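You operate a simulated robot arm through the tools that you are given. There is no shell and no other tool. Be economical: measure what you need, move in short steps, check, and stop when the job is done.

You run a simulated robot arm. Do the job below in one go: nothing can be reset, and whatever is moved stays where it is left.

JOB
Open the rings drawer, fetch the green piece and set it in the inside of the rings drawer and shut the drawer again. Put two of the blue grip plates from the top of the view bench on the bench top across from the heel tester. Put two of the small cream foams from the top of the view bench on the top of the wear bench. Open the dishes drawer, take the blue card and put it in the inside of the dishes drawer and shut the drawer again. Do these in any order. Set down upright: blue grip plate, blue card.

The check looks at the end state, three seconds after you hand in, the way a careful person would. Anything else that was tipped, shoved, dropped, spilled or broken makes it a failure.

ROBOT AND FRAMES
A 6-joint arm with a fingered hand on a trunk, on a base that drives. Base frame: it is fixed to the floor where the robot stands at the start and does not move with it; the origin is under the middle of the robot, x ahead of it, y to its left, z up; the surface under the hand at the start is at about z = 900. Units: mm, rad, N and s.
With the tool pointing down near the work surface it reaches from about 240 to 560 mm from the robot's upright axis, wherever it stands. Its first joint turns from -2.897 to 2.897 rad. Places, roughly: bench top across from the heel tester [-700, -1800, 900]; blue card [-250, -3750, 1500]; blue grip plate [-1500, -1750, 1000]; dishes drawer [3500, -1000, 700]; green piece (8x4x3 cm) [-1000, -700, 900]; inside of the dishes drawer [3600, -1000, 600]; inside of the rings drawer [500, 100, 600]; rings drawer [500, 100, 700]; small cream foam (5x5x3 cm) [-1300, -2000, 900]; top of the wear bench [-3500, -1200, 900]. Payload 3.1 kg.
The tool frame sits at the grasp point between the pads (the TCP): z along the fingers, y along the line on which they close. The tips reach 22 mm beyond it. The gripper opens to 132 mm. The gripper's body begins 60 mm behind the TCP. The gripper is a hand of 4 fingers: y runs from the thumb to the fingers, the wrist lies at [0, 0, -218] in the tool frame.
Orientation is that of the tool frame in the base frame, as [roll, pitch, yaw] about the fixed x, y, z axes, in that order (R = Rz(yaw) Ry(pitch) Rx(roll)). With the fingers straight down and closing along the base's y, the tool's x points along the base's -x, its y along +y and its z along -z.

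CONTROLS
- The arm moves only by the tool send_rows. Its argument "plan" is a list of rows, each an object (a shift or turn left out is 0) with "translation": the shift along the tool's x, y, z in mm, a list of three; "delta_rot": the turn, a rotation vector about the tool's x, y, z in rad, a list of three. In form: [{"translation": [tx, ty, tz], "delta_rot": [rx, ry, rz]}, ...]. A call has 1 to 8 rows; each row shifts and turns the commanded pose from where the row before left it, along the tool's axes as they then stand. Rows are played at 5 a second. More than 50 mm and 0.15 rad between two rows, and nothing of the call is played. Where a pose cannot be reached the arm comes as near as it can. A force on the tool above 40 N (or 10 N above the force at the start of the call, whichever is more), or a blocked arm, ends the call early, and 0.2 s more pass. In this call time passes only in rows, and 0.2 s behind the last. The reply holds the time, the measured pose of the TCP, the force on the tool along the base axes, the opening and the grip force, in the units named above and with some noise, with the torque about the TCP (base axes, N m) and any sound that the robot's microphone picked up.
- Cameras (640 x 400 px; columns grow to the right, rows downward): "scene" is now at [-6.5, 125.2, 1622.9]; the picture's right is [-0.39, -0.92, 0.00], its down [-0.86, 0.36, -0.36] and it looks along [0.33, -0.14, -0.93] (base axes); focal length 287 px, centre (320, 200). "wrist" rides on the gripper at [53, -53, -84] in the tool frame; the picture's right is [0.71, 0.71, 0.00], its down [-0.53, 0.53, -0.67] and it looks along [-0.47, 0.47, 0.74] (tool axes); focal length 247 px, centre (320, 200). There is no depth. A picture from a camera that has moved, and an enlarged one, comes with that camera's place and axes in the base frame and with its lens.
- snapshot(camera): a new picture of that camera. The clock stands still meanwhile.
- slide_trunk(by): slides the trunk up (or, below 0, down) by that many mm; the arm and the scene camera ride with it, the base frame stays. It gives what a move gives, with no picture.
- steer(legs): drives the robot by 1 to 6 legs, each [ahead, left, turn to the left] in mm, mm and rad, along the robot's own axes; the way and the turn of a leg run together, so that a leg with both is an arc; at most 1500 mm and 3.142 rad a leg. The arm and the cameras ride along, it lands a little off, and it stops where it bumps. It gives what a move gives.
- finger_targets(finger1, finger2, finger3, thumb_bend): sets how far each is bent, from 0 (flat) to 1 (curled in); at 0.3 the hand is open as for a grip, at 0.7 the pads meet at the TCP. One left out holds its place. A second passes; each finger stops where it meets its share of the squeeze, and holds until it gets a number again. It is the only way to open and close the hand. It gives what a move gives, with no picture; readings hold the bend of each and the force on the fingers (four entries, about 0 where the hand has none), thumb and palm.
- pan_tilt(pan, tilt): turns the head with the scene camera to pan (to the left, within 2.705 rad either way) and tilt (down, from -0.506 to 1.204), counted from straight ahead of the robot. It gives what a move gives.
- inspect(camera, box): a new picture of the part [left, top, right, bottom] of that camera's present view, enlarged. The clock stands still meanwhile.
- finish_job(): hands the job in; it is judged then, once.

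Work in short steps. Places have to be worked out from the pictures, the camera data and where the tool is seen: move nearer, look again, correct. Check each grasp and each placing, and mend what went wrong. You have 483 turns and 220 pictures in all, those below and enlarged ones among them. Open the gripper and draw the arm clear of the work before you hand the job in, unless the task says otherwise; then end with one line.

The tools are called after "Emit:" as name(argument=value, ...) on one line, values as JSON. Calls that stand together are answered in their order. send_rows: Moves the arm, as the interface text tells. Its arguments: {"type":"object","properties":{"plan":{"type":"array","items":{"type":"object","properties":{"translation":{"type":"array","items":{"type":"number"}},"delta_rot":{"type":"array","items":{"type":"number"}}}}}},"required":["plan"]} The other tools are called the same way: slide_trunk (by) slides the trunk up or down; finger_targets (finger1, finger2, finger3, thumb_bend) moves the fingers one by one; steer (legs) drives the base; pan_tilt (pan, tilt) turns the head that bears the scene camera; snapshot (camera) takes a picture; inspect (camera, box) takes an enlarged picture of a part of a camera's view; finish_job () hands the job in.

At the start:

```text
time_s: 0.0
ee_pos: [273.6, 21.6, 936.4]
orientation: [3.141, -0.001, 3.142]
wrist_force: [-0.4, 0.1, 0.2]
moment: [0.02, -0.03, 0.03]
width: 132.0
grip_force: 0.2
shape: jaw
bend: [0.3, 0.3, 0.3, 0.3]
finger forces: [0.1, 0.0, 0.1, 0.0, 0.0, 0.0]
trunk travel left (down, up): [-325.0, 61.0]
robot x, y, heading: [-0.1, -0.5, 0.0]
head pan, tilt: [-0.401, 1.201]
```

scene: 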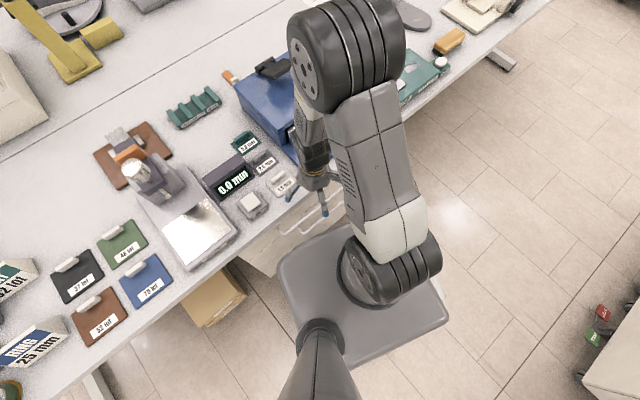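
wrist: 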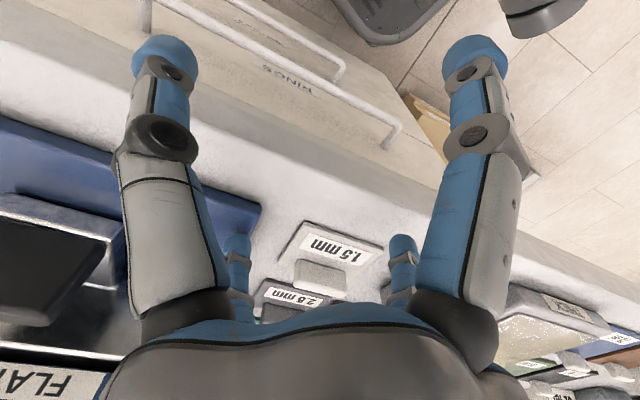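

I start by surveying the room with the head camera, beginning straight ahead.

Emit:
pan_tilt(pan=0.5, tilt=0.9)

Emit:
snapshot(camera="scene")

Emit:
pan_tilt(pan=-2.5, tilt=0.4)

Emit:
snapshot(camera="scene")

Emit:
pan_tilt(pan=-1.5, tilt=0.4)

Emit:
snapshot(camera="scene")

```text
time_s: 1.2
ee_pos: [274.4, 22.0, 937.7]
orientation: [3.14, 0.0, 3.141]
wrist_force: [-0.6, 0.7, 0.2]
moment: [0.0, 0.01, 0.03]
width: 132.2
grip_force: 0.1
shape: jaw
bend: [0.3, 0.3, 0.3, 0.3]
finger forces: [0.0, 0.0, 0.0, 0.1, 0.1, 0.1]
trunk travel left (down, up): [-325.0, 61.0]
robot x, y, heading: [0.7, 2.5, -0.001]
head pan, tilt: [0.499, 0.901]
```

```text
217 pictures are left
camera scene: at [8.3, 183.1, 1642.7], right [0.48, -0.88, 0.0], down [-0.69, -0.37, -0.62], along [0.55, 0.3, -0.78], focal length 287 px, centre (320, 200)
```

scene: 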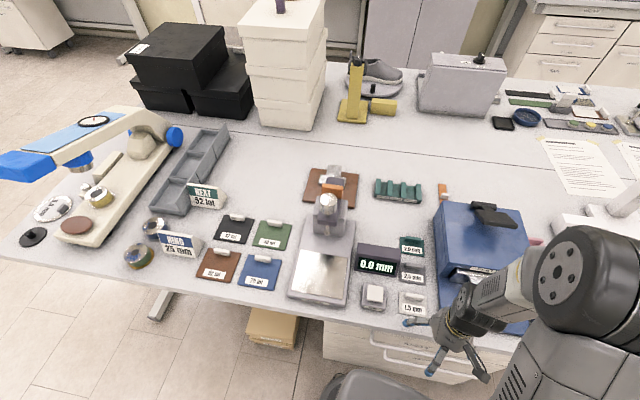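

```text
time_s: 3.8
ee_pos: [273.9, 21.8, 937.6]
orientation: [3.14, 0.0, -3.141]
wrist_force: [0.4, -0.2, 0.3]
moment: [0.0, -0.02, -0.01]
width: 131.9
grip_force: 0.0
shape: jaw
bend: [0.3, 0.3, 0.3, 0.3]
finger forces: [0.1, 0.1, 0.0, 0.0, 0.0, 0.1]
trunk travel left (down, up): [-325.0, 61.0]
robot x, y, heading: [4.3, -0.0, 0.002]
head pan, tilt: [-2.499, 0.4]
```

```text
216 pictures are left
camera scene: at [-132.1, 91.5, 1685.7], right [-0.6, 0.8, 0.0], down [0.31, 0.23, -0.92], along [-0.74, -0.55, -0.39], focal length 287 px, centre (320, 200)
```

scene: 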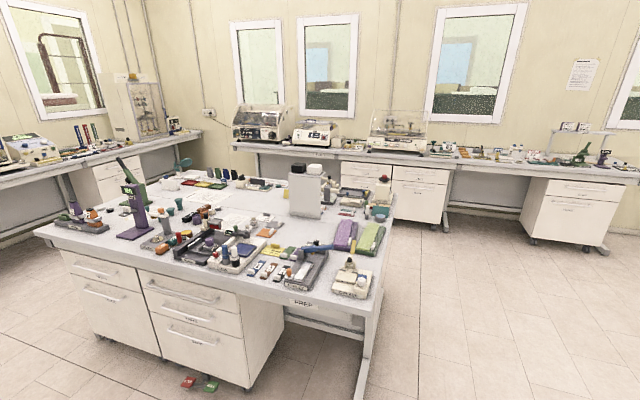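

```text
time_s: 5.1
ee_pos: [274.2, 20.5, 936.9]
orientation: [-3.14, 0.0, 3.141]
wrist_force: [0.6, 0.0, -0.2]
moment: [0.01, 0.0, 0.0]
width: 131.8
grip_force: 0.0
shape: jaw
bend: [0.3, 0.3, 0.3, 0.3]
finger forces: [0.0, 0.0, 0.0, 0.0, 0.0, 0.1]
trunk travel left (down, up): [-325.0, 61.0]
robot x, y, heading: [-1.2, 1.5, 0.0]
head pan, tilt: [-1.499, 0.4]
```

```text
215 pictures are left
camera scene: at [-51.5, 54.7, 1685.7], right [-1.0, -0.07, 0.0], down [-0.03, 0.39, -0.92], along [0.07, -0.92, -0.39], focal length 287 px, centre (320, 200)
```

scene: 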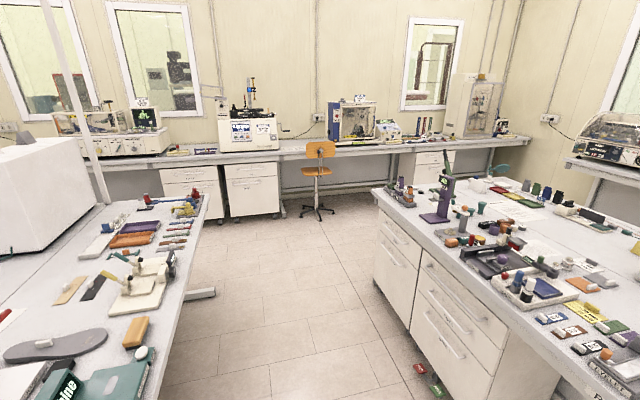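

The island bench behind-right is labelled PREP; I zoom to find labels, the green piece and others.

Emit:
inspect(camera="scene", box=[370, 130, 640, 400])

Emit:
pan_tilt(pan=-2.5, tilt=0.6)

Emit:
inspect(camera="scene", box=[30, 50, 230, 200])

Emit:
inspect(camera="scene", box=[200, 50, 400, 200])

```text
1.48 times, centred on (505, 265) of scene
camera zoom: at [-51.5, 54.7, 1685.7], right [-1.0, -0.07, 0.0], down [-0.03, 0.39, -0.92], along [0.07, -0.92, -0.39], focal length 425 px, centre (46, 104)
```

zoom: 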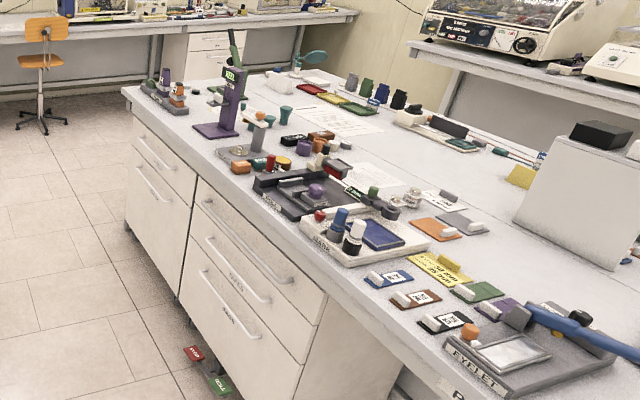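

```text
time_s: 6.3
ee_pos: [273.7, 21.4, 937.6]
orientation: [-3.141, -0.001, -3.141]
wrist_force: [0.1, 0.5, -0.1]
moment: [-0.01, -0.03, 0.03]
width: 132.0
grip_force: 0.1
shape: jaw
bend: [0.3, 0.3, 0.3, 0.3]
finger forces: [0.0, 0.0, 0.1, 0.0, 0.1, 0.0]
trunk travel left (down, up): [-325.0, 61.0]
robot x, y, heading: [-1.3, 1.4, 0.007]
head pan, tilt: [-2.499, 0.6]
```

```text
2.67 times, centred on (130, 125) of scene
camera zoom: at [-128.7, 94.1, 1667.5], right [-0.6, 0.8, 0.0], down [0.45, 0.34, -0.83], along [-0.66, -0.49, -0.56], focal length 765 px, centre (827, 400)
```

zoom: 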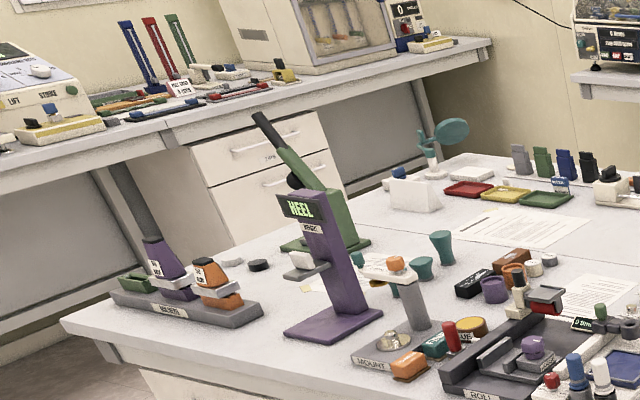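

```text
2.67 times, centred on (300, 125) of scene
camera zoom: at [-128.7, 94.1, 1667.5], right [-0.6, 0.8, 0.0], down [0.45, 0.34, -0.83], along [-0.66, -0.49, -0.56], focal length 765 px, centre (373, 400)
```

zoom: 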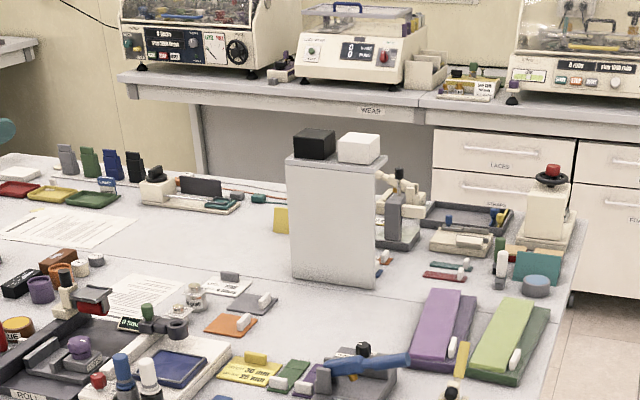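

The room seems turned about +0.33 rad relative to my base frame. I back off from the bench and square up to see the RINGS drawer.

Emit:
steer(legs=[[-250, 0, 0], [0, 0, 0.33]])

Emit:
pan_tilt(pan=0, tilt=0.95)

Emit:
snapshot(camera="scene")

Emit:
snapshot(camera="wrist")

```text
time_s: 9.2
ee_pos: [-1.6, 108.6, 936.0]
orientation: [3.14, 0.002, -2.814]
wrist_force: [-0.1, 0.3, -0.3]
moment: [0.0, 0.0, 0.0]
width: 131.8
grip_force: 0.1
shape: jaw
bend: [0.3, 0.3, 0.3, 0.3]
finger forces: [0.0, 0.0, 0.0, 0.0, 0.0, 0.0]
trunk travel left (down, up): [-325.0, 61.0]
robot x, y, heading: [-252.7, 0.2, 0.326]
head pan, tilt: [-2.499, 0.6]
```

```text
time_s: 11.5
ee_pos: [-1.7, 108.3, 936.9]
orientation: [3.141, -0.001, -2.815]
wrist_force: [0.0, -0.2, -0.1]
moment: [0.01, -0.02, -0.02]
width: 132.0
grip_force: 0.1
shape: jaw
bend: [0.3, 0.3, 0.3, 0.3]
finger forces: [0.0, 0.1, 0.1, 0.0, 0.1, 0.0]
trunk travel left (down, up): [-325.0, 61.0]
robot x, y, heading: [-252.3, 1.1, 0.325]
head pan, tilt: [0.0, 0.949]
```

```text
211 pictures are left
camera scene: at [-287.6, 143.5, 1639.1], right [0.32, -0.95, 0.0], down [-0.77, -0.26, -0.58], along [0.55, 0.19, -0.81], focal length 287 px, centre (320, 200)
```

scene: 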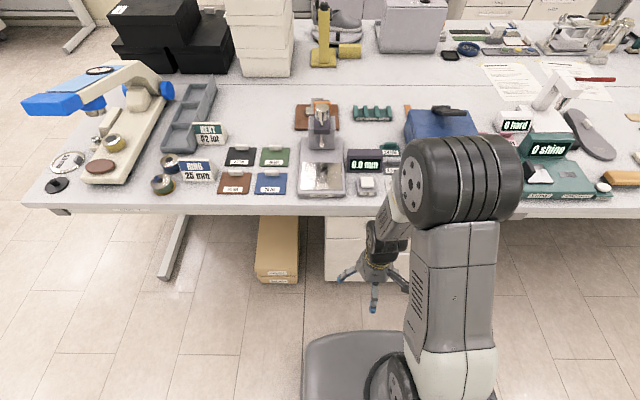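

```text
210 pictures are left
camera wrist: at [-33.6, 42.3, 1020.1], right [-0.9, 0.44, 0.0], down [0.33, 0.67, 0.67], along [0.29, 0.6, -0.74], focal length 247 px, centre (320, 200)
```

wrist: 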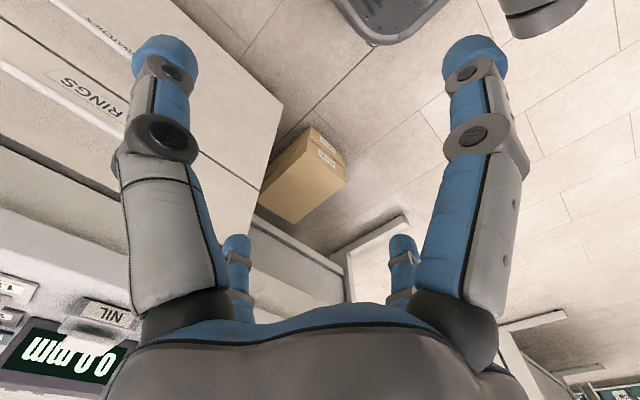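

Heading is now square to the bench. The arm hides the drawer unit, so I shift right to see it.

Emit:
steer(legs=[[0, -450, 0]])

Emit:
pan_tilt(pan=0.3, tilt=0.95)

Emit:
snapshot(camera="scene")

```text
time_s: 14.2
ee_pos: [143.5, -317.0, 936.2]
orientation: [3.141, -0.001, -2.811]
wrist_force: [-0.2, 0.0, -0.2]
moment: [0.02, -0.01, -0.01]
width: 131.7
grip_force: 0.0
shape: jaw
bend: [0.3, 0.3, 0.3, 0.3]
finger forces: [0.0, 0.1, 0.0, 0.0, 0.0, 0.0]
trunk travel left (down, up): [-325.0, 61.0]
robot x, y, heading: [-107.7, -425.7, 0.326]
head pan, tilt: [0.0, 0.949]
```

```text
time_s: 15.0
ee_pos: [144.2, -317.0, 938.5]
orientation: [3.141, 0.0, -2.812]
wrist_force: [0.6, 0.7, -0.3]
moment: [0.01, 0.02, 0.02]
width: 131.9
grip_force: 0.0
shape: jaw
bend: [0.3, 0.3, 0.3, 0.3]
finger forces: [0.0, 0.0, 0.0, 0.0, 0.1, 0.1]
trunk travel left (down, up): [-325.0, 61.0]
robot x, y, heading: [-105.8, -428.3, 0.33]
head pan, tilt: [0.3, 0.949]
```

```text
209 pictures are left
camera scene: at [-152.1, -263.9, 1639.0], right [0.59, -0.81, 0.0], down [-0.66, -0.48, -0.58], along [0.47, 0.34, -0.81], focal length 287 px, centre (320, 200)
```

scene: 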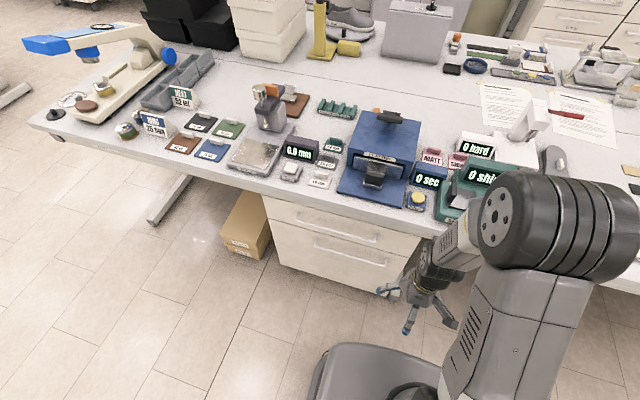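

Emit:
inspect(camera="scene", box=[220, 160, 460, 310])

```text
2.67 times, centred on (340, 235) of scene
camera zoom: at [-152.1, -263.9, 1639.0], right [0.59, -0.81, 0.0], down [-0.66, -0.48, -0.58], along [0.47, 0.34, -0.81], focal length 765 px, centre (267, 107)
```

zoom: 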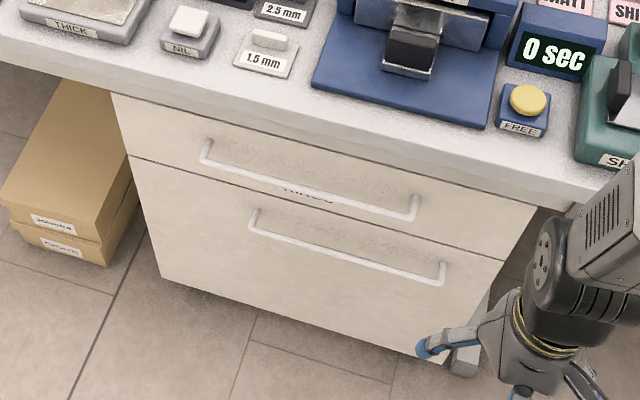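

Top drawer is RINGS, handle bar about 280 mm wide near (290,-15, ~775). I'll pivot the hand about the wrist to point forward so I can grip the bar.

Emit:
steer(legs=[[-120, 250, 0]])

Emit:
send_rows(plan=[{"translation": [-32.6, 0, -2.4], "delta_rot": [0, -0.15, 0]}, {"translation": [-32.6, 0, -2.4], "delta_rot": [0, -0.15, 0]}, {"translation": [-32.6, 0, -2.4], "delta_rot": [0, -0.15, 0]}, {"translation": [-32.6, 0, -2.4], "delta_rot": [0, -0.15, 0]}, {"translation": [-32.6, 0, -2.4], "delta_rot": [0, -0.15, 0]}, {"translation": [-32.6, 0, -2.4], "delta_rot": [0, -0.15, 0]}, {"translation": [-32.6, 0, -2.4], "delta_rot": [0, -0.15, 0]}, {"translation": [-32.6, 0, -2.4], "delta_rot": [0, -0.15, 0]}])

Emit:
send_rows(plan=[{"translation": [-32.6, 0, -2.4], "delta_rot": [0, -0.15, 0]}, {"translation": [-32.6, 0, -2.4], "delta_rot": [0, -0.15, 0]}, {"translation": [-15.4, 0, -0.5], "delta_rot": [0, -0.0708, 0]}])

```text
time_s: 17.0
ee_pos: [-53.6, -119.6, 937.1]
orientation: [3.14, 0.0, -2.817]
wrist_force: [0.2, -0.1, 0.6]
moment: [-0.02, 0.01, 0.01]
width: 131.6
grip_force: 0.2
shape: jaw
bend: [0.3, 0.3, 0.3, 0.3]
finger forces: [0.0, 0.1, 0.1, 0.0, 0.0, 0.1]
trunk travel left (down, up): [-325.0, 61.0]
robot x, y, heading: [-307.8, -225.7, 0.323]
head pan, tilt: [0.3, 0.949]
```

```text
time_s: 18.8
ee_pos: [132.9, -54.4, 1063.6]
orientation: [3.083, 1.133, -2.864]
wrist_force: [0.3, 0.2, -0.2]
moment: [-0.03, 0.01, -0.04]
width: 131.8
grip_force: 0.0
shape: jaw
bend: [0.3, 0.3, 0.3, 0.3]
finger forces: [0.0, 0.0, 0.0, 0.1, 0.0, 0.0]
out of reach, approached as far as the arm can: row 2
trunk travel left (down, up): [-325.0, 61.0]
robot x, y, heading: [-305.8, -230.2, 0.321]
head pan, tilt: [0.3, 0.949]
```

```text
time_s: 19.6
ee_pos: [153.4, -51.1, 1140.4]
orientation: [2.798, 1.498, 3.13]
wrist_force: [0.2, 0.5, -0.6]
moment: [-0.01, -0.01, 0.0]
width: 131.9
grip_force: 0.1
shape: jaw
bend: [0.3, 0.3, 0.3, 0.3]
finger forces: [0.1, 0.1, 0.1, 0.0, 0.0, 0.0]
trunk travel left (down, up): [-325.0, 61.0]
robot x, y, heading: [-305.2, -228.4, 0.321]
head pan, tilt: [0.3, 0.949]
```

Tool is pointing forward. Now roll it a quarter turn so it closes vertically.

Emit:
send_rows(plan=[{"delta_rot": [0, 0, 0.15]}, {"delta_rot": [0, 0, 0.15]}, {"delta_rot": [0, 0, 0.15]}, {"delta_rot": [0, 0, 0.15]}, {"delta_rot": [0, 0, 0.15]}, {"delta_rot": [0, 0, 0.15]}, {"delta_rot": [0, 0, 0.15]}, {"delta_rot": [0, 0, 0.15]}])

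Emit:
send_rows(plan=[{"delta_rot": [0, 0, 0.15]}, {"delta_rot": [0, 0, 0.15]}, {"delta_rot": [0, 0, 0.07]}])

Emit:
slide_trunk(by=-325)

Emit:
snapshot(camera="wrist")

Emit:
snapshot(camera="scene")

```text
time_s: 21.4
ee_pos: [153.0, -50.7, 1140.9]
orientation: [1.646, 0.343, 1.926]
wrist_force: [-0.4, 0.3, 0.3]
moment: [-0.02, 0.03, -0.01]
width: 131.8
grip_force: 0.0
shape: jaw
bend: [0.3, 0.3, 0.3, 0.3]
finger forces: [0.0, 0.1, 0.0, 0.0, 0.0, 0.0]
trunk travel left (down, up): [-325.0, 61.0]
robot x, y, heading: [-306.0, -231.8, 0.326]
head pan, tilt: [0.3, 0.949]
```

```text
time_s: 22.2
ee_pos: [153.3, -50.8, 1139.5]
orientation: [1.641, -0.026, 1.901]
wrist_force: [0.0, 0.0, 1.2]
moment: [-0.02, 0.01, -0.01]
width: 132.1
grip_force: 0.1
shape: jaw
bend: [0.3, 0.3, 0.3, 0.3]
finger forces: [0.0, 0.0, 0.0, 0.1, 0.1, 0.0]
trunk travel left (down, up): [-325.0, 61.0]
robot x, y, heading: [-304.1, -229.6, 0.322]
head pan, tilt: [0.3, 0.949]
```

```text
time_s: 25.4
ee_pos: [154.6, -51.2, 816.3]
orientation: [1.641, -0.022, 1.901]
wrist_force: [-0.6, 1.0, 1.0]
moment: [0.01, 0.05, 0.01]
width: 131.6
grip_force: 0.1
shape: jaw
bend: [0.3, 0.3, 0.3, 0.3]
finger forces: [0.0, 0.0, 0.0, 0.0, 0.1, 0.0]
trunk travel left (down, up): [0.0, 386.0]
robot x, y, heading: [-303.1, -229.5, 0.324]
head pan, tilt: [0.3, 0.949]
```

```text
207 pictures are left
camera wrist: at [54.9, -27.2, 769.0], right [-0.18, 0.67, 0.72], down [-0.42, -0.71, 0.56], along [0.89, -0.2, 0.41], focal length 247 px, centre (320, 200)
```

wrist: 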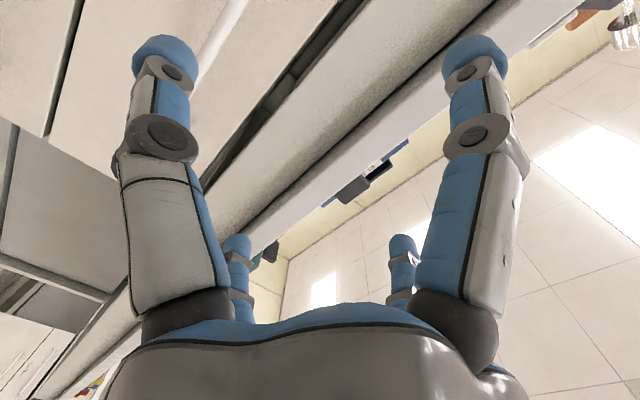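

```text
206 pictures are left
camera scene: at [-348.1, -66.1, 1314.7], right [0.58, -0.81, 0.0], down [-0.66, -0.48, -0.58], along [0.47, 0.34, -0.81], focal length 287 px, centre (320, 200)
```

scene: 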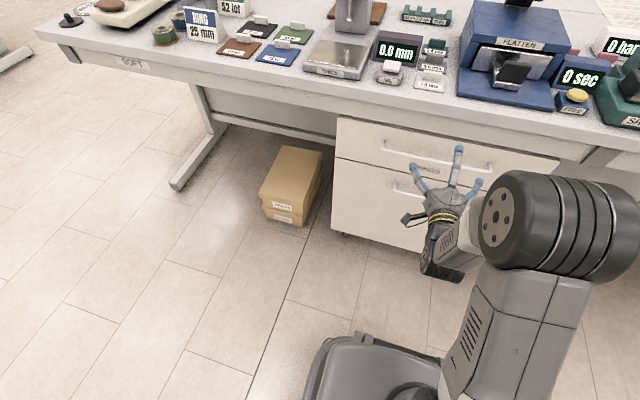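

Emit:
inspect(camera="scene", box=[320, 100, 580, 262])

```text
2.46 times, centred on (450, 181) of scene
camera zoom: at [-348.1, -66.1, 1314.7], right [0.58, -0.81, 0.0], down [-0.66, -0.48, -0.58], along [0.47, 0.34, -0.81], focal length 706 px, centre (0, 247)
```

zoom: 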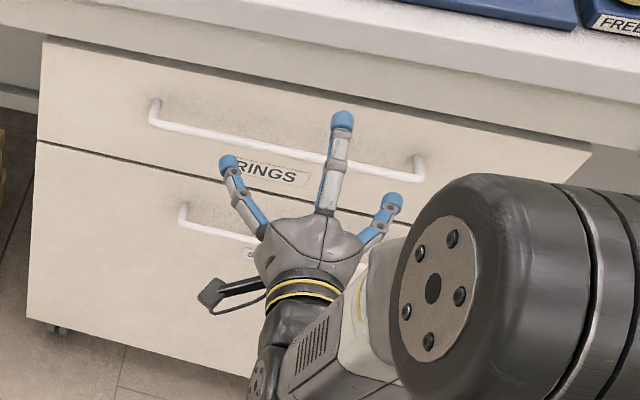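

Triangulated: handle bar at about u=300 ahead (room axes), z≈698, lateral center matches the TCP. Lower the hand by 118 mm and level it.

Emit:
send_rows(plan=[{"translation": [0, -40, 0], "delta_rot": [-0.07, 0, 0]}, {"translation": [0, -40, 0]}, {"translation": [0, -38, 0]}])

Emit:
steer(legs=[[110, 0, 0]])

Emit:
inspect(camera="scene", box=[320, 100, 580, 262])

Emit:
snapshot(camera="wrist")

```text
time_s: 26.2
ee_pos: [149.9, -50.3, 698.1]
orientation: [1.569, -0.024, 1.901]
wrist_force: [-0.2, -0.3, -0.4]
moment: [-0.02, -0.02, -0.03]
width: 132.0
grip_force: 0.0
shape: jaw
bend: [0.3, 0.3, 0.3, 0.3]
finger forces: [0.0, 0.0, 0.1, 0.1, 0.0, 0.1]
trunk travel left (down, up): [0.0, 386.0]
robot x, y, heading: [-304.8, -228.2, 0.32]
head pan, tilt: [0.3, 0.949]
```

```text
time_s: 27.4
ee_pos: [254.2, -14.6, 697.7]
orientation: [1.57, -0.024, 1.9]
wrist_force: [0.6, 0.0, 0.8]
moment: [0.01, -0.04, -0.02]
width: 132.0
grip_force: 0.1
shape: jaw
bend: [0.3, 0.3, 0.3, 0.3]
finger forces: [0.0, 0.0, 0.0, 0.0, 0.1, 0.0]
trunk travel left (down, up): [0.0, 386.0]
robot x, y, heading: [-198.0, -193.2, 0.328]
head pan, tilt: [0.3, 0.949]
```

```text
2.46 times, centred on (450, 181) of scene
camera zoom: at [-243.0, -30.8, 1314.7], right [0.58, -0.81, 0.0], down [-0.66, -0.48, -0.58], along [0.47, 0.34, -0.81], focal length 706 px, centre (0, 247)
```

zoom: 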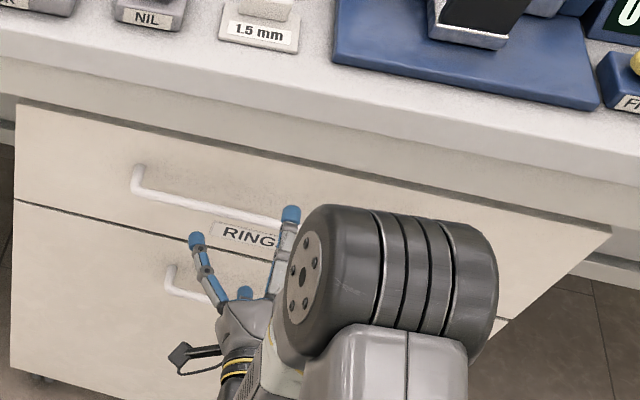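

```text
203 pictures are left
camera wrist: at [158.8, 10.8, 644.6], right [-0.22, 0.65, 0.72], down [-0.46, -0.72, 0.51], along [0.86, -0.22, 0.46], focal length 247 px, centre (320, 200)
```

wrist: 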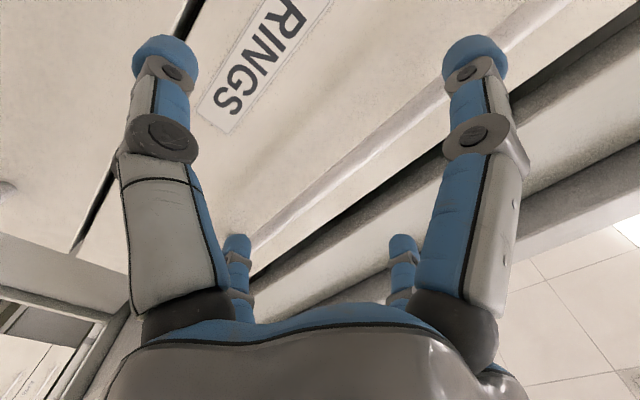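

The wrist view shows four fingers in a cross, so the side fingers would hit the bar. I roll the hand 45° so two fingers go above and two below.

Emit:
send_rows(plan=[{"delta_rot": [0, 0, -0.15]}, {"delta_rot": [0, 0, -0.15]}, {"delta_rot": [0, 0, -0.15]}, {"delta_rot": [0, 0, -0.15]}, {"delta_rot": [0, 0, -0.15]}, {"delta_rot": [0, 0, -0.035]}])

Emit:
snapshot(camera="wrist")

```text
time_s: 28.8
ee_pos: [253.9, -14.3, 697.3]
orientation: [1.57, 0.763, 1.9]
wrist_force: [0.8, -0.4, 0.8]
moment: [0.01, 0.0, 0.02]
width: 131.9
grip_force: 0.2
shape: jaw
bend: [0.3, 0.3, 0.3, 0.3]
finger forces: [0.0, 0.1, 0.1, 0.1, 0.0, 0.0]
trunk travel left (down, up): [0.0, 386.0]
robot x, y, heading: [-198.4, -193.8, 0.324]
head pan, tilt: [0.3, 0.949]
```

```text
202 pictures are left
camera wrist: at [175.9, -39.6, 621.9], right [-0.32, 0.95, 0.02], down [-0.63, -0.23, 0.74], along [0.71, 0.23, 0.67], focal length 247 px, centre (320, 200)
```

wrist: 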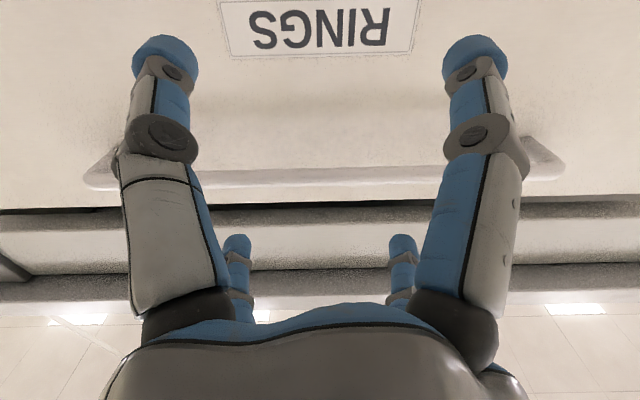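

The bar shows across the view between the finger pairs. I move up 25 mm to get parallax for its height.

Emit:
send_rows(plan=[{"translation": [-17.7, 17.7, 0]}])

Emit:
snapshot(camera="wrist")

```text
time_s: 29.2
ee_pos: [254.3, -15.9, 720.6]
orientation: [1.572, 0.762, 1.9]
wrist_force: [0.9, -0.1, 0.0]
moment: [-0.01, 0.01, -0.02]
width: 131.9
grip_force: 0.1
shape: jaw
bend: [0.3, 0.3, 0.3, 0.3]
finger forces: [0.0, 0.1, 0.0, 0.0, 0.1, 0.1]
trunk travel left (down, up): [0.0, 386.0]
robot x, y, heading: [-205.1, -194.4, 0.325]
head pan, tilt: [0.3, 0.949]
```

```text
201 pictures are left
camera wrist: at [176.0, -40.7, 646.1], right [-0.32, 0.95, 0.02], down [-0.63, -0.23, 0.74], along [0.71, 0.23, 0.67], focal length 247 px, centre (320, 200)
```

wrist: 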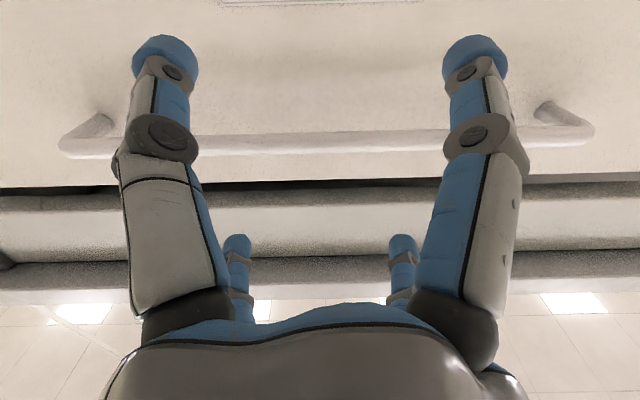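

Bar is at about u≈280, z≈717, with ~35 mm standoff. Advance 42 mm and close the fingers on it.

Emit:
send_rows(plan=[{"translation": [0, 0, 22]}, {"translation": [1, -1, 20]}])

Emit:
finger_targets(finger1=0.7, finger2=0.7, finger3=0.7, thumb_bend=0.7)

Emit:
snapshot(camera="wrist")

```text
time_s: 29.8
ee_pos: [294.2, -1.1, 719.9]
orientation: [1.571, 0.764, 1.901]
wrist_force: [-0.1, -0.4, 0.0]
moment: [-0.02, 0.06, -0.03]
width: 132.0
grip_force: 0.0
shape: jaw
bend: [0.3, 0.3, 0.3, 0.3]
finger forces: [0.0, 0.1, 0.1, 0.0, 0.0, 0.0]
trunk travel left (down, up): [0.0, 386.0]
robot x, y, heading: [-199.8, -192.4, 0.324]
head pan, tilt: [0.3, 0.949]
```

```text
time_s: 30.8
ee_pos: [294.6, -2.0, 720.0]
orientation: [1.573, 0.763, 1.902]
wrist_force: [2.3, -1.5, -4.6]
moment: [0.0, 0.01, -0.02]
width: 0.0
grip_force: 2.7
shape: fingers
bend: [0.68, 0.69, 0.69, 0.68]
finger forces: [1.5, 0.0, 0.0, 0.0, 4.0, 0.0]
trunk travel left (down, up): [0.0, 386.0]
robot x, y, heading: [-200.0, -193.7, 0.321]
head pan, tilt: [0.3, 0.949]
```

```text
200 pictures are left
camera wrist: at [215.7, -26.4, 644.0], right [-0.32, 0.95, 0.02], down [-0.63, -0.23, 0.74], along [0.71, 0.23, 0.67], focal length 247 px, centre (320, 200)
```

wrist: 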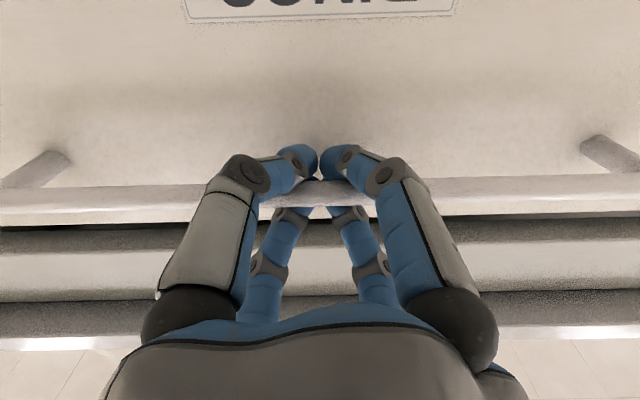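

The bar is caged by all four fingers. Drive straight back to pull the drawer open.

Emit:
steer(legs=[[-150, 0, 0]])

Emit:
snapshot(camera="wrist")

```text
time_s: 32.1
ee_pos: [152.7, -49.2, 719.0]
orientation: [1.57, 0.763, 1.902]
wrist_force: [0.4, 1.3, -9.2]
moment: [0.04, 0.05, 0.02]
width: 0.1
grip_force: 4.3
shape: fingers
bend: [0.68, 0.69, 0.69, 0.68]
finger forces: [2.3, 0.1, 0.0, 0.0, 6.7, 0.0]
trunk travel left (down, up): [0.0, 386.0]
robot x, y, heading: [-346.3, -244.6, 0.324]
head pan, tilt: [0.3, 0.949]
```

```text
199 pictures are left
camera wrist: at [74.1, -73.6, 644.4], right [-0.32, 0.95, 0.02], down [-0.63, -0.23, 0.74], along [0.71, 0.23, 0.67], focal length 247 px, centre (320, 200)
```

wrist: 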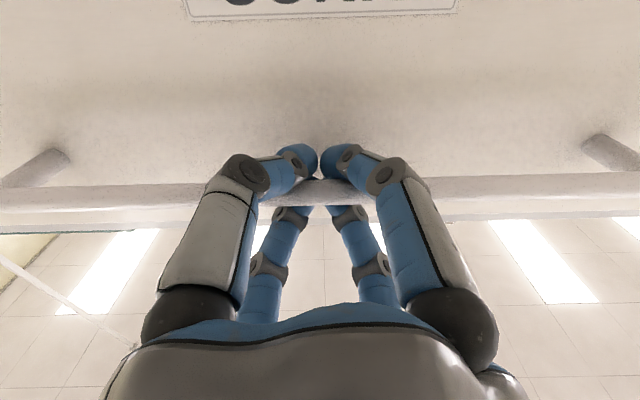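

The drawer is sliding out with me. Pull another 130 mm.

Emit:
steer(legs=[[-130, 0, 0]])

Emit:
snapshot(camera="scene")

```text
time_s: 33.4
ee_pos: [28.8, -90.9, 720.2]
orientation: [1.572, 0.763, 1.897]
wrist_force: [0.4, 2.5, -9.2]
moment: [0.12, 0.03, -0.03]
width: 0.0
grip_force: 4.6
shape: fingers
bend: [0.68, 0.69, 0.69, 0.68]
finger forces: [2.3, 0.1, 0.0, 0.0, 7.9, 0.0]
trunk travel left (down, up): [0.0, 386.0]
robot x, y, heading: [-469.0, -283.3, 0.319]
head pan, tilt: [0.3, 0.949]
```

```text
198 pictures are left
camera scene: at [-509.0, -119.7, 1314.6], right [0.58, -0.81, 0.0], down [-0.66, -0.47, -0.58], along [0.47, 0.34, -0.81], focal length 287 px, centre (320, 200)
```

scene: 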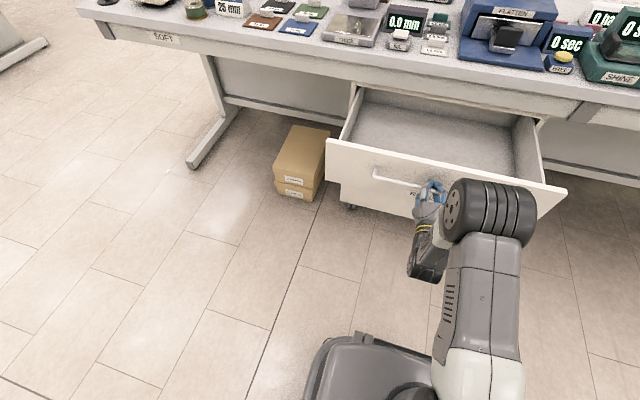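

Drawer is open ~280 mm and empty. Release, back away, raise, and look at the island.

Emit:
finger_targets(finger1=0.3, finger2=0.3, finger3=0.3, thumb_bend=0.3)

Emit:
steer(legs=[[-90, 0, 0]])

Emit:
slide_trunk(by=386)

Emit:
pan_tilt(pan=-2.6, tilt=0.9)

Emit:
snapshot(camera="scene")

Emit:
pan_tilt(pan=2.7, tilt=0.9)

Emit:
snapshot(camera="scene")

```text
time_s: 34.4
ee_pos: [27.2, -91.6, 721.2]
orientation: [1.57, 0.761, 1.897]
wrist_force: [0.1, -1.4, -0.4]
moment: [0.01, -0.01, 0.04]
width: 87.3
grip_force: 0.0
shape: fingers
bend: [0.3, 0.3, 0.3, 0.3]
finger forces: [0.0, 0.1, 0.0, 0.0, 0.0, 0.1]
trunk travel left (down, up): [0.0, 386.0]
robot x, y, heading: [-465.4, -279.9, 0.318]
head pan, tilt: [0.3, 0.949]
```

```text
time_s: 35.5
ee_pos: [-56.6, -120.7, 720.9]
orientation: [1.568, 0.762, 1.896]
wrist_force: [0.2, 0.2, 0.6]
moment: [0.01, 0.02, 0.01]
width: 87.5
grip_force: 0.1
shape: fingers
bend: [0.3, 0.3, 0.3, 0.3]
finger forces: [0.0, 0.0, 0.0, 0.1, 0.0, 0.1]
trunk travel left (down, up): [0.0, 386.0]
robot x, y, heading: [-551.2, -313.7, 0.321]
head pan, tilt: [0.3, 0.949]
```

```text
time_s: 39.2
ee_pos: [-57.7, -119.5, 1105.1]
orientation: [1.568, 0.763, 1.898]
wrist_force: [-0.4, 0.0, 0.2]
moment: [0.0, -0.01, 0.02]
width: 87.5
grip_force: 0.0
shape: fingers
bend: [0.3, 0.3, 0.3, 0.3]
finger forces: [0.0, 0.1, 0.0, 0.1, 0.0, 0.0]
trunk travel left (down, up): [-386.0, 0.0]
robot x, y, heading: [-552.0, -312.7, 0.322]
head pan, tilt: [0.3, 0.949]
```

```text
time_s: 41.8
ee_pos: [-56.8, -119.8, 1105.4]
orientation: [1.568, 0.763, 1.897]
wrist_force: [0.3, 0.5, 0.2]
moment: [-0.03, 0.04, 0.0]
width: 87.6
grip_force: 0.0
shape: fingers
bend: [0.3, 0.3, 0.3, 0.3]
finger forces: [0.0, 0.0, 0.0, 0.0, 0.1, 0.0]
trunk travel left (down, up): [-386.0, 0.0]
robot x, y, heading: [-551.4, -309.4, 0.322]
head pan, tilt: [-2.601, 0.901]
```

```text
197 pictures are left
camera scene: at [-703.2, -248.8, 1702.8], right [-0.76, 0.65, 0.0], down [0.51, 0.6, -0.62], along [-0.4, -0.47, -0.78], focal length 287 px, centre (320, 200)
```

scene: 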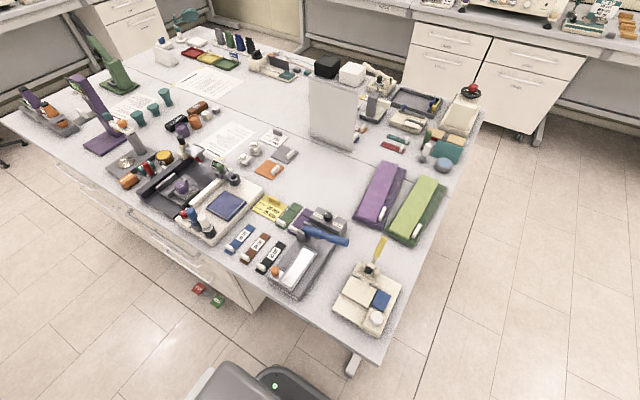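

```text
time_s: 45.9
ee_pos: [-56.6, -120.4, 1105.6]
orientation: [1.57, 0.762, 1.898]
wrist_force: [0.0, -0.5, -0.4]
moment: [0.01, 0.0, 0.0]
width: 87.5
grip_force: 0.1
shape: fingers
bend: [0.3, 0.3, 0.3, 0.3]
finger forces: [0.0, 0.0, 0.0, 0.0, 0.1, 0.0]
trunk travel left (down, up): [-386.0, 0.0]
robot x, y, heading: [-552.9, -314.7, 0.324]
head pan, tilt: [2.7, 0.901]
```

```text
196 pictures are left
camera scene: at [-729.2, -182.4, 1702.8], right [0.12, 0.99, 0.0], down [0.78, -0.09, -0.62], along [-0.62, 0.07, -0.78], focal length 287 px, centre (320, 200)
```

scene: 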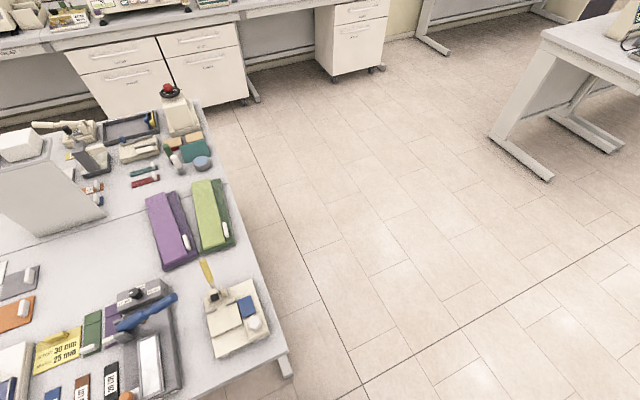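

Emit:
pan_tilt(pan=-2.6, tilt=0.9)

Emit:
inspect(camera="scene", box=[220, 180, 380, 300])

Emit:
inspect(camera="scene", box=[140, 20, 320, 130])

Emit:
inspect(camera="scene", box=[100, 90, 260, 220])

Emit:
inspect(camera="scene", box=[350, 60, 500, 170])

```text
time_s: 50.0
ee_pos: [-57.3, -120.3, 1105.8]
orientation: [1.57, 0.763, 1.897]
wrist_force: [-0.5, 0.0, 0.8]
moment: [-0.01, 0.0, -0.03]
width: 87.5
grip_force: 0.1
shape: fingers
bend: [0.3, 0.3, 0.3, 0.3]
finger forces: [0.1, 0.0, 0.1, 0.0, 0.1, 0.0]
trunk travel left (down, up): [-386.0, 0.0]
robot x, y, heading: [-554.7, -312.4, 0.323]
head pan, tilt: [-2.601, 0.901]
```

```text
3.33 times, centred on (300, 240) of scene
camera zoom: at [-703.2, -248.8, 1702.8], right [-0.76, 0.65, 0.0], down [0.51, 0.6, -0.62], along [-0.4, -0.47, -0.78], focal length 956 px, centre (387, 67)
```

zoom: 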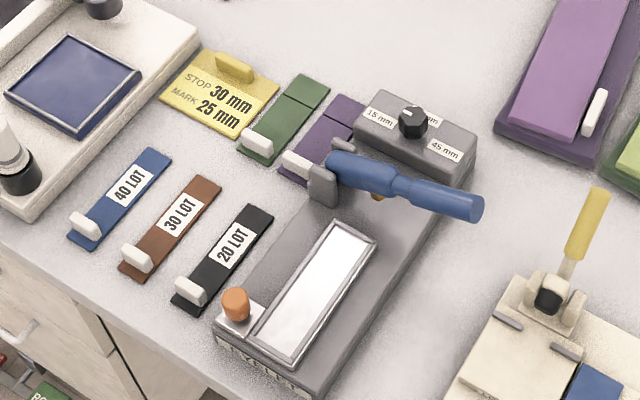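

```text
3.56 times, centred on (230, 75) of scene
camera zoom: at [-703.2, -248.8, 1702.8], right [-0.76, 0.65, 0.0], down [0.51, 0.6, -0.62], along [-0.4, -0.47, -0.78], focal length 1020 px, centre (640, 644)
```

zoom: 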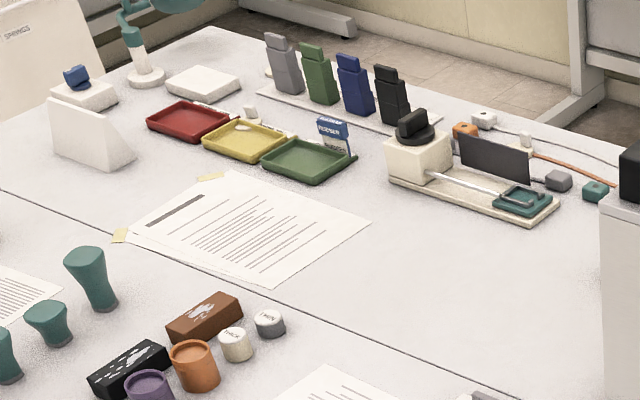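

```text
3.08 times, centred on (180, 155) of scene
camera zoom: at [-703.2, -248.8, 1702.8], right [-0.76, 0.65, 0.0], down [0.51, 0.6, -0.62], along [-0.4, -0.47, -0.78], focal length 883 px, centre (751, 338)
```

zoom: 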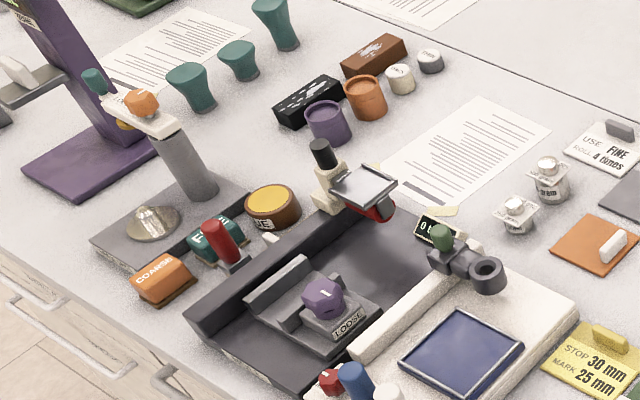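

```text
3.64 times, centred on (425, 115) of scene
camera zoom: at [-703.2, -248.8, 1702.8], right [-0.76, 0.65, 0.0], down [0.51, 0.6, -0.62], along [-0.4, -0.47, -0.78], focal length 1043 px, centre (-62, 509)
```

zoom: 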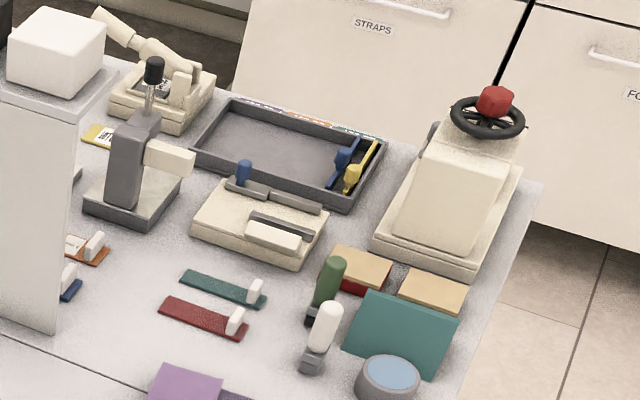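

The green piece (with white knob) is the plate at about (-983,-738), long axis along the room's depth axis. I roll the hand back to vertical closing while raising, then pivot it to point down.

Emit:
send_rows(plan=[{"translation": [-14, 14, -10], "delta_rot": [0, 0, 0.15]}, {"translation": [-12, 16, -10], "delta_rot": [0, 0, 0.15]}, {"translation": [-9, 18, -10], "delta_rot": [0, 0, 0.15]}, {"translation": [-6, 19, -10], "delta_rot": [0, 0, 0.15]}, {"translation": [-3, 20, -10], "delta_rot": [0, 0, 0.15]}, {"translation": [0, 20, -10], "delta_rot": [0, 0, 0.035]}])

Emit:
send_rows(plan=[{"translation": [0, -32.6, -2.4], "delta_rot": [0.15, 0, 0]}, {"translation": [0, -32.6, -2.4], "delta_rot": [0.15, 0, 0]}, {"translation": [0, -32.6, -2.4], "delta_rot": [0.15, 0, 0]}, {"translation": [0, -32.6, -2.4], "delta_rot": [0.15, 0, 0]}, {"translation": [0, -32.6, -2.4], "delta_rot": [0.15, 0, 0]}, {"translation": [0, -32.6, -2.4], "delta_rot": [0.15, 0, 0]}, {"translation": [0, -32.6, -2.4], "delta_rot": [0.15, 0, 0]}, {"translation": [0, -32.6, -2.4], "delta_rot": [0.15, 0, 0]}])

Emit:
send_rows(plan=[{"translation": [0, -32.6, -2.4], "delta_rot": [0.15, 0, 0]}, {"translation": [0, -32.6, -2.4], "delta_rot": [0.15, 0, 0]}, {"translation": [0, -15.4, -0.5], "delta_rot": [0.0708, 0, 0]}])

```text
time_s: 51.4
ee_pos: [-114.7, -141.4, 1227.6]
orientation: [1.569, -0.027, 1.899]
wrist_force: [-0.4, 0.9, -0.7]
moment: [-0.02, -0.02, -0.03]
width: 87.6
grip_force: 0.1
shape: fingers
bend: [0.3, 0.3, 0.3, 0.3]
finger forces: [0.0, 0.0, 0.0, 0.0, 0.1, 0.0]
trunk travel left (down, up): [-386.0, 0.0]
robot x, y, heading: [-550.7, -311.2, 0.322]
head pan, tilt: [-2.601, 0.901]
```

```text
time_s: 53.2
ee_pos: [-246.4, -180.6, 1020.4]
orientation: [2.769, -0.023, 1.899]
wrist_force: [-0.4, 0.9, -0.4]
moment: [0.01, -0.02, -0.03]
width: 87.4
grip_force: 0.2
shape: fingers
bend: [0.3, 0.3, 0.3, 0.3]
finger forces: [0.0, 0.1, 0.0, 0.0, 0.1, 0.1]
trunk travel left (down, up): [-386.0, 0.0]
robot x, y, heading: [-553.5, -313.0, 0.329]
head pan, tilt: [-2.601, 0.901]
```

```text
time_s: 54.0
ee_pos: [-323.0, -203.6, 1007.2]
orientation: [3.141, -0.021, 1.899]
wrist_force: [0.1, -0.3, 0.3]
moment: [-0.01, -0.01, 0.0]
width: 87.7
grip_force: 0.0
shape: fingers
bend: [0.3, 0.3, 0.3, 0.3]
finger forces: [0.1, 0.1, 0.1, 0.0, 0.0, 0.0]
trunk travel left (down, up): [-386.0, 0.0]
robot x, y, heading: [-552.1, -311.9, 0.321]
head pan, tilt: [-2.601, 0.901]
```

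Hand is down. Move forward a bit, turn around, shift to be in front of the green piece.

Emit:
steer(legs=[[80, 0, 0], [0, 0, 3.14], [0, 263, 0], [70, 0, 0]])

Emit:
pan_tilt(pan=-0.3, tilt=1.1)

Emit:
snapshot(camera="scene")

Emit:
snapshot(camera="wrist")

```text
time_s: 64.5
ee_pos: [-693.8, -665.3, 1007.4]
orientation: [3.139, -0.022, -1.247]
wrist_force: [-0.7, 0.1, -0.3]
moment: [0.03, -0.03, 0.01]
width: 87.3
grip_force: 0.1
shape: fingers
bend: [0.3, 0.3, 0.3, 0.3]
finger forces: [0.1, 0.0, 0.0, 0.0, 0.1, 0.1]
trunk travel left (down, up): [-386.0, 0.0]
robot x, y, heading: [-465.1, -559.3, -2.824]
head pan, tilt: [-2.601, 0.901]
```

```text
time_s: 66.7
ee_pos: [-691.9, -665.4, 1007.6]
orientation: [3.141, -0.022, -1.249]
wrist_force: [-0.7, -0.2, 0.4]
moment: [0.02, 0.01, 0.0]
width: 87.3
grip_force: 0.1
shape: fingers
bend: [0.3, 0.3, 0.3, 0.3]
finger forces: [0.0, 0.0, 0.1, 0.1, 0.0, 0.1]
trunk travel left (down, up): [-386.0, 0.0]
robot x, y, heading: [-459.4, -555.9, -2.827]
head pan, tilt: [-0.3, 1.1]
```

```text
191 pictures are left
camera scene: at [-419.3, -681.6, 1688.9], right [-0.02, 1.0, 0.0], down [0.89, 0.02, -0.45], along [-0.45, -0.01, -0.89], focal length 287 px, centre (320, 200)
```

scene: 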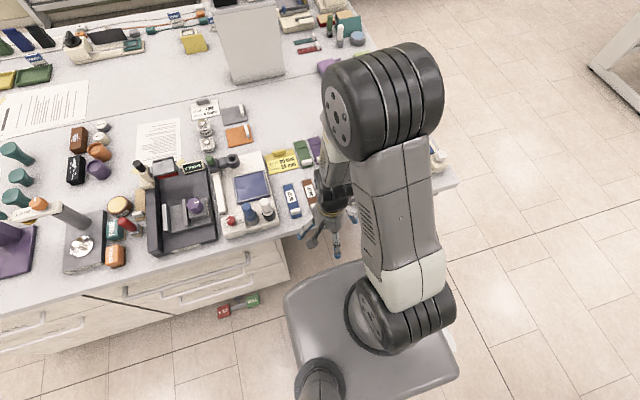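

```text
190 pictures are left
camera wrist: at [-623.9, -695.8, 1090.9], right [-0.45, -0.89, 0.02], down [-0.67, 0.35, 0.66], along [-0.59, 0.28, -0.75], focal length 247 px, centre (320, 200)
```

wrist: 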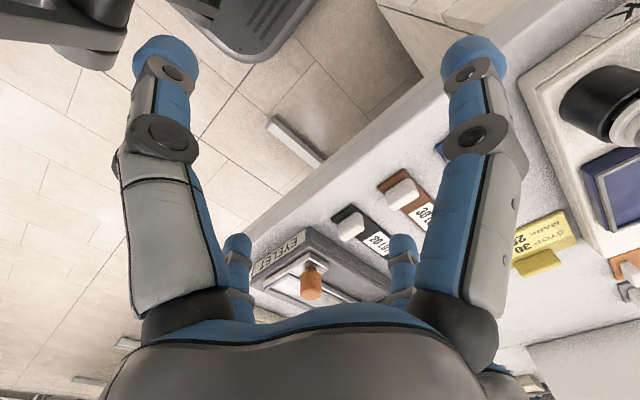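

Robot is in place (u≈-617). I go 30 mm closer, reach out over the knob at height, and look again.

Emit:
steer(legs=[[25, 0, 0]])

Emit:
send_rows(plan=[{"translation": [-4, 45, -5]}, {"translation": [-4, 45, -5]}, {"translation": [-4, 45, 0]}, {"translation": [-4, 45, 0]}, {"translation": [-4, 40, 0]}])

Emit:
pan_tilt(pan=-0.1, tilt=1.0)

Emit:
inspect(camera="scene", box=[200, 80, 440, 230])

Emit:
snapshot(camera="wrist")

```text
time_s: 67.5
ee_pos: [-714.2, -671.5, 1006.9]
orientation: [3.137, -0.022, -1.248]
wrist_force: [0.8, 0.7, 0.3]
moment: [0.01, 0.01, 0.01]
width: 87.5
grip_force: 0.0
shape: fingers
bend: [0.3, 0.3, 0.3, 0.3]
finger forces: [0.0, 0.0, 0.1, 0.0, 0.0, 0.0]
trunk travel left (down, up): [-386.0, 0.0]
robot x, y, heading: [-486.0, -564.5, -2.825]
head pan, tilt: [-0.3, 1.1]
```

```text
time_s: 68.7
ee_pos: [-930.6, -721.6, 1018.6]
orientation: [-3.141, -0.023, -1.249]
wrist_force: [-0.9, -0.6, -0.6]
moment: [0.0, -0.06, 0.0]
width: 87.6
grip_force: 0.1
shape: fingers
bend: [0.3, 0.3, 0.3, 0.3]
finger forces: [0.0, 0.0, 0.0, 0.0, 0.0, 0.0]
trunk travel left (down, up): [-386.0, 0.0]
robot x, y, heading: [-486.1, -567.2, -2.824]
head pan, tilt: [-0.3, 1.1]
```

```text
time_s: 69.4
ee_pos: [-929.8, -722.5, 1018.8]
orientation: [3.139, -0.023, -1.248]
wrist_force: [0.0, -0.3, -0.2]
moment: [0.01, 0.01, -0.01]
width: 87.5
grip_force: 0.1
shape: fingers
bend: [0.3, 0.3, 0.3, 0.3]
finger forces: [0.0, 0.1, 0.0, 0.0, 0.0, 0.0]
trunk travel left (down, up): [-386.0, 0.0]
robot x, y, heading: [-484.8, -564.4, -2.827]
head pan, tilt: [-0.099, 1.0]
```

```text
2.67 times, centred on (320, 155) of scene
camera zoom: at [-447.8, -703.4, 1695.5], right [-0.22, 0.98, 0.0], down [0.82, 0.18, -0.54], along [-0.53, -0.12, -0.84], focal length 765 px, centre (320, 320)
```

zoom: 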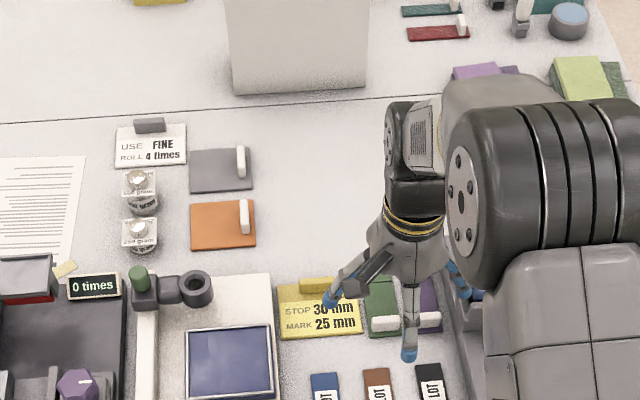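

```text
188 pictures are left
camera wrist: at [-861.3, -753.2, 1102.6], right [-0.45, -0.89, 0.02], down [-0.67, 0.35, 0.66], along [-0.59, 0.28, -0.75], focal length 247 px, centre (320, 200)
```

wrist: 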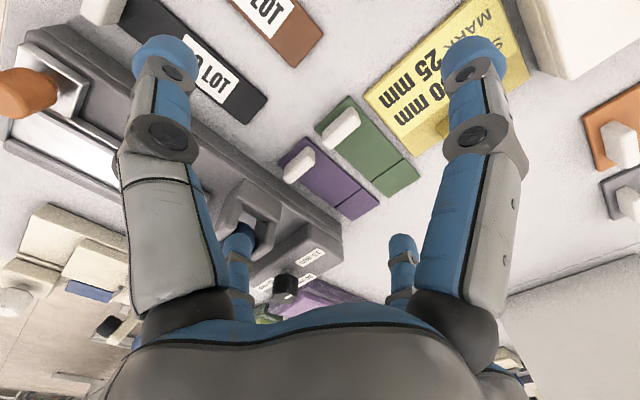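

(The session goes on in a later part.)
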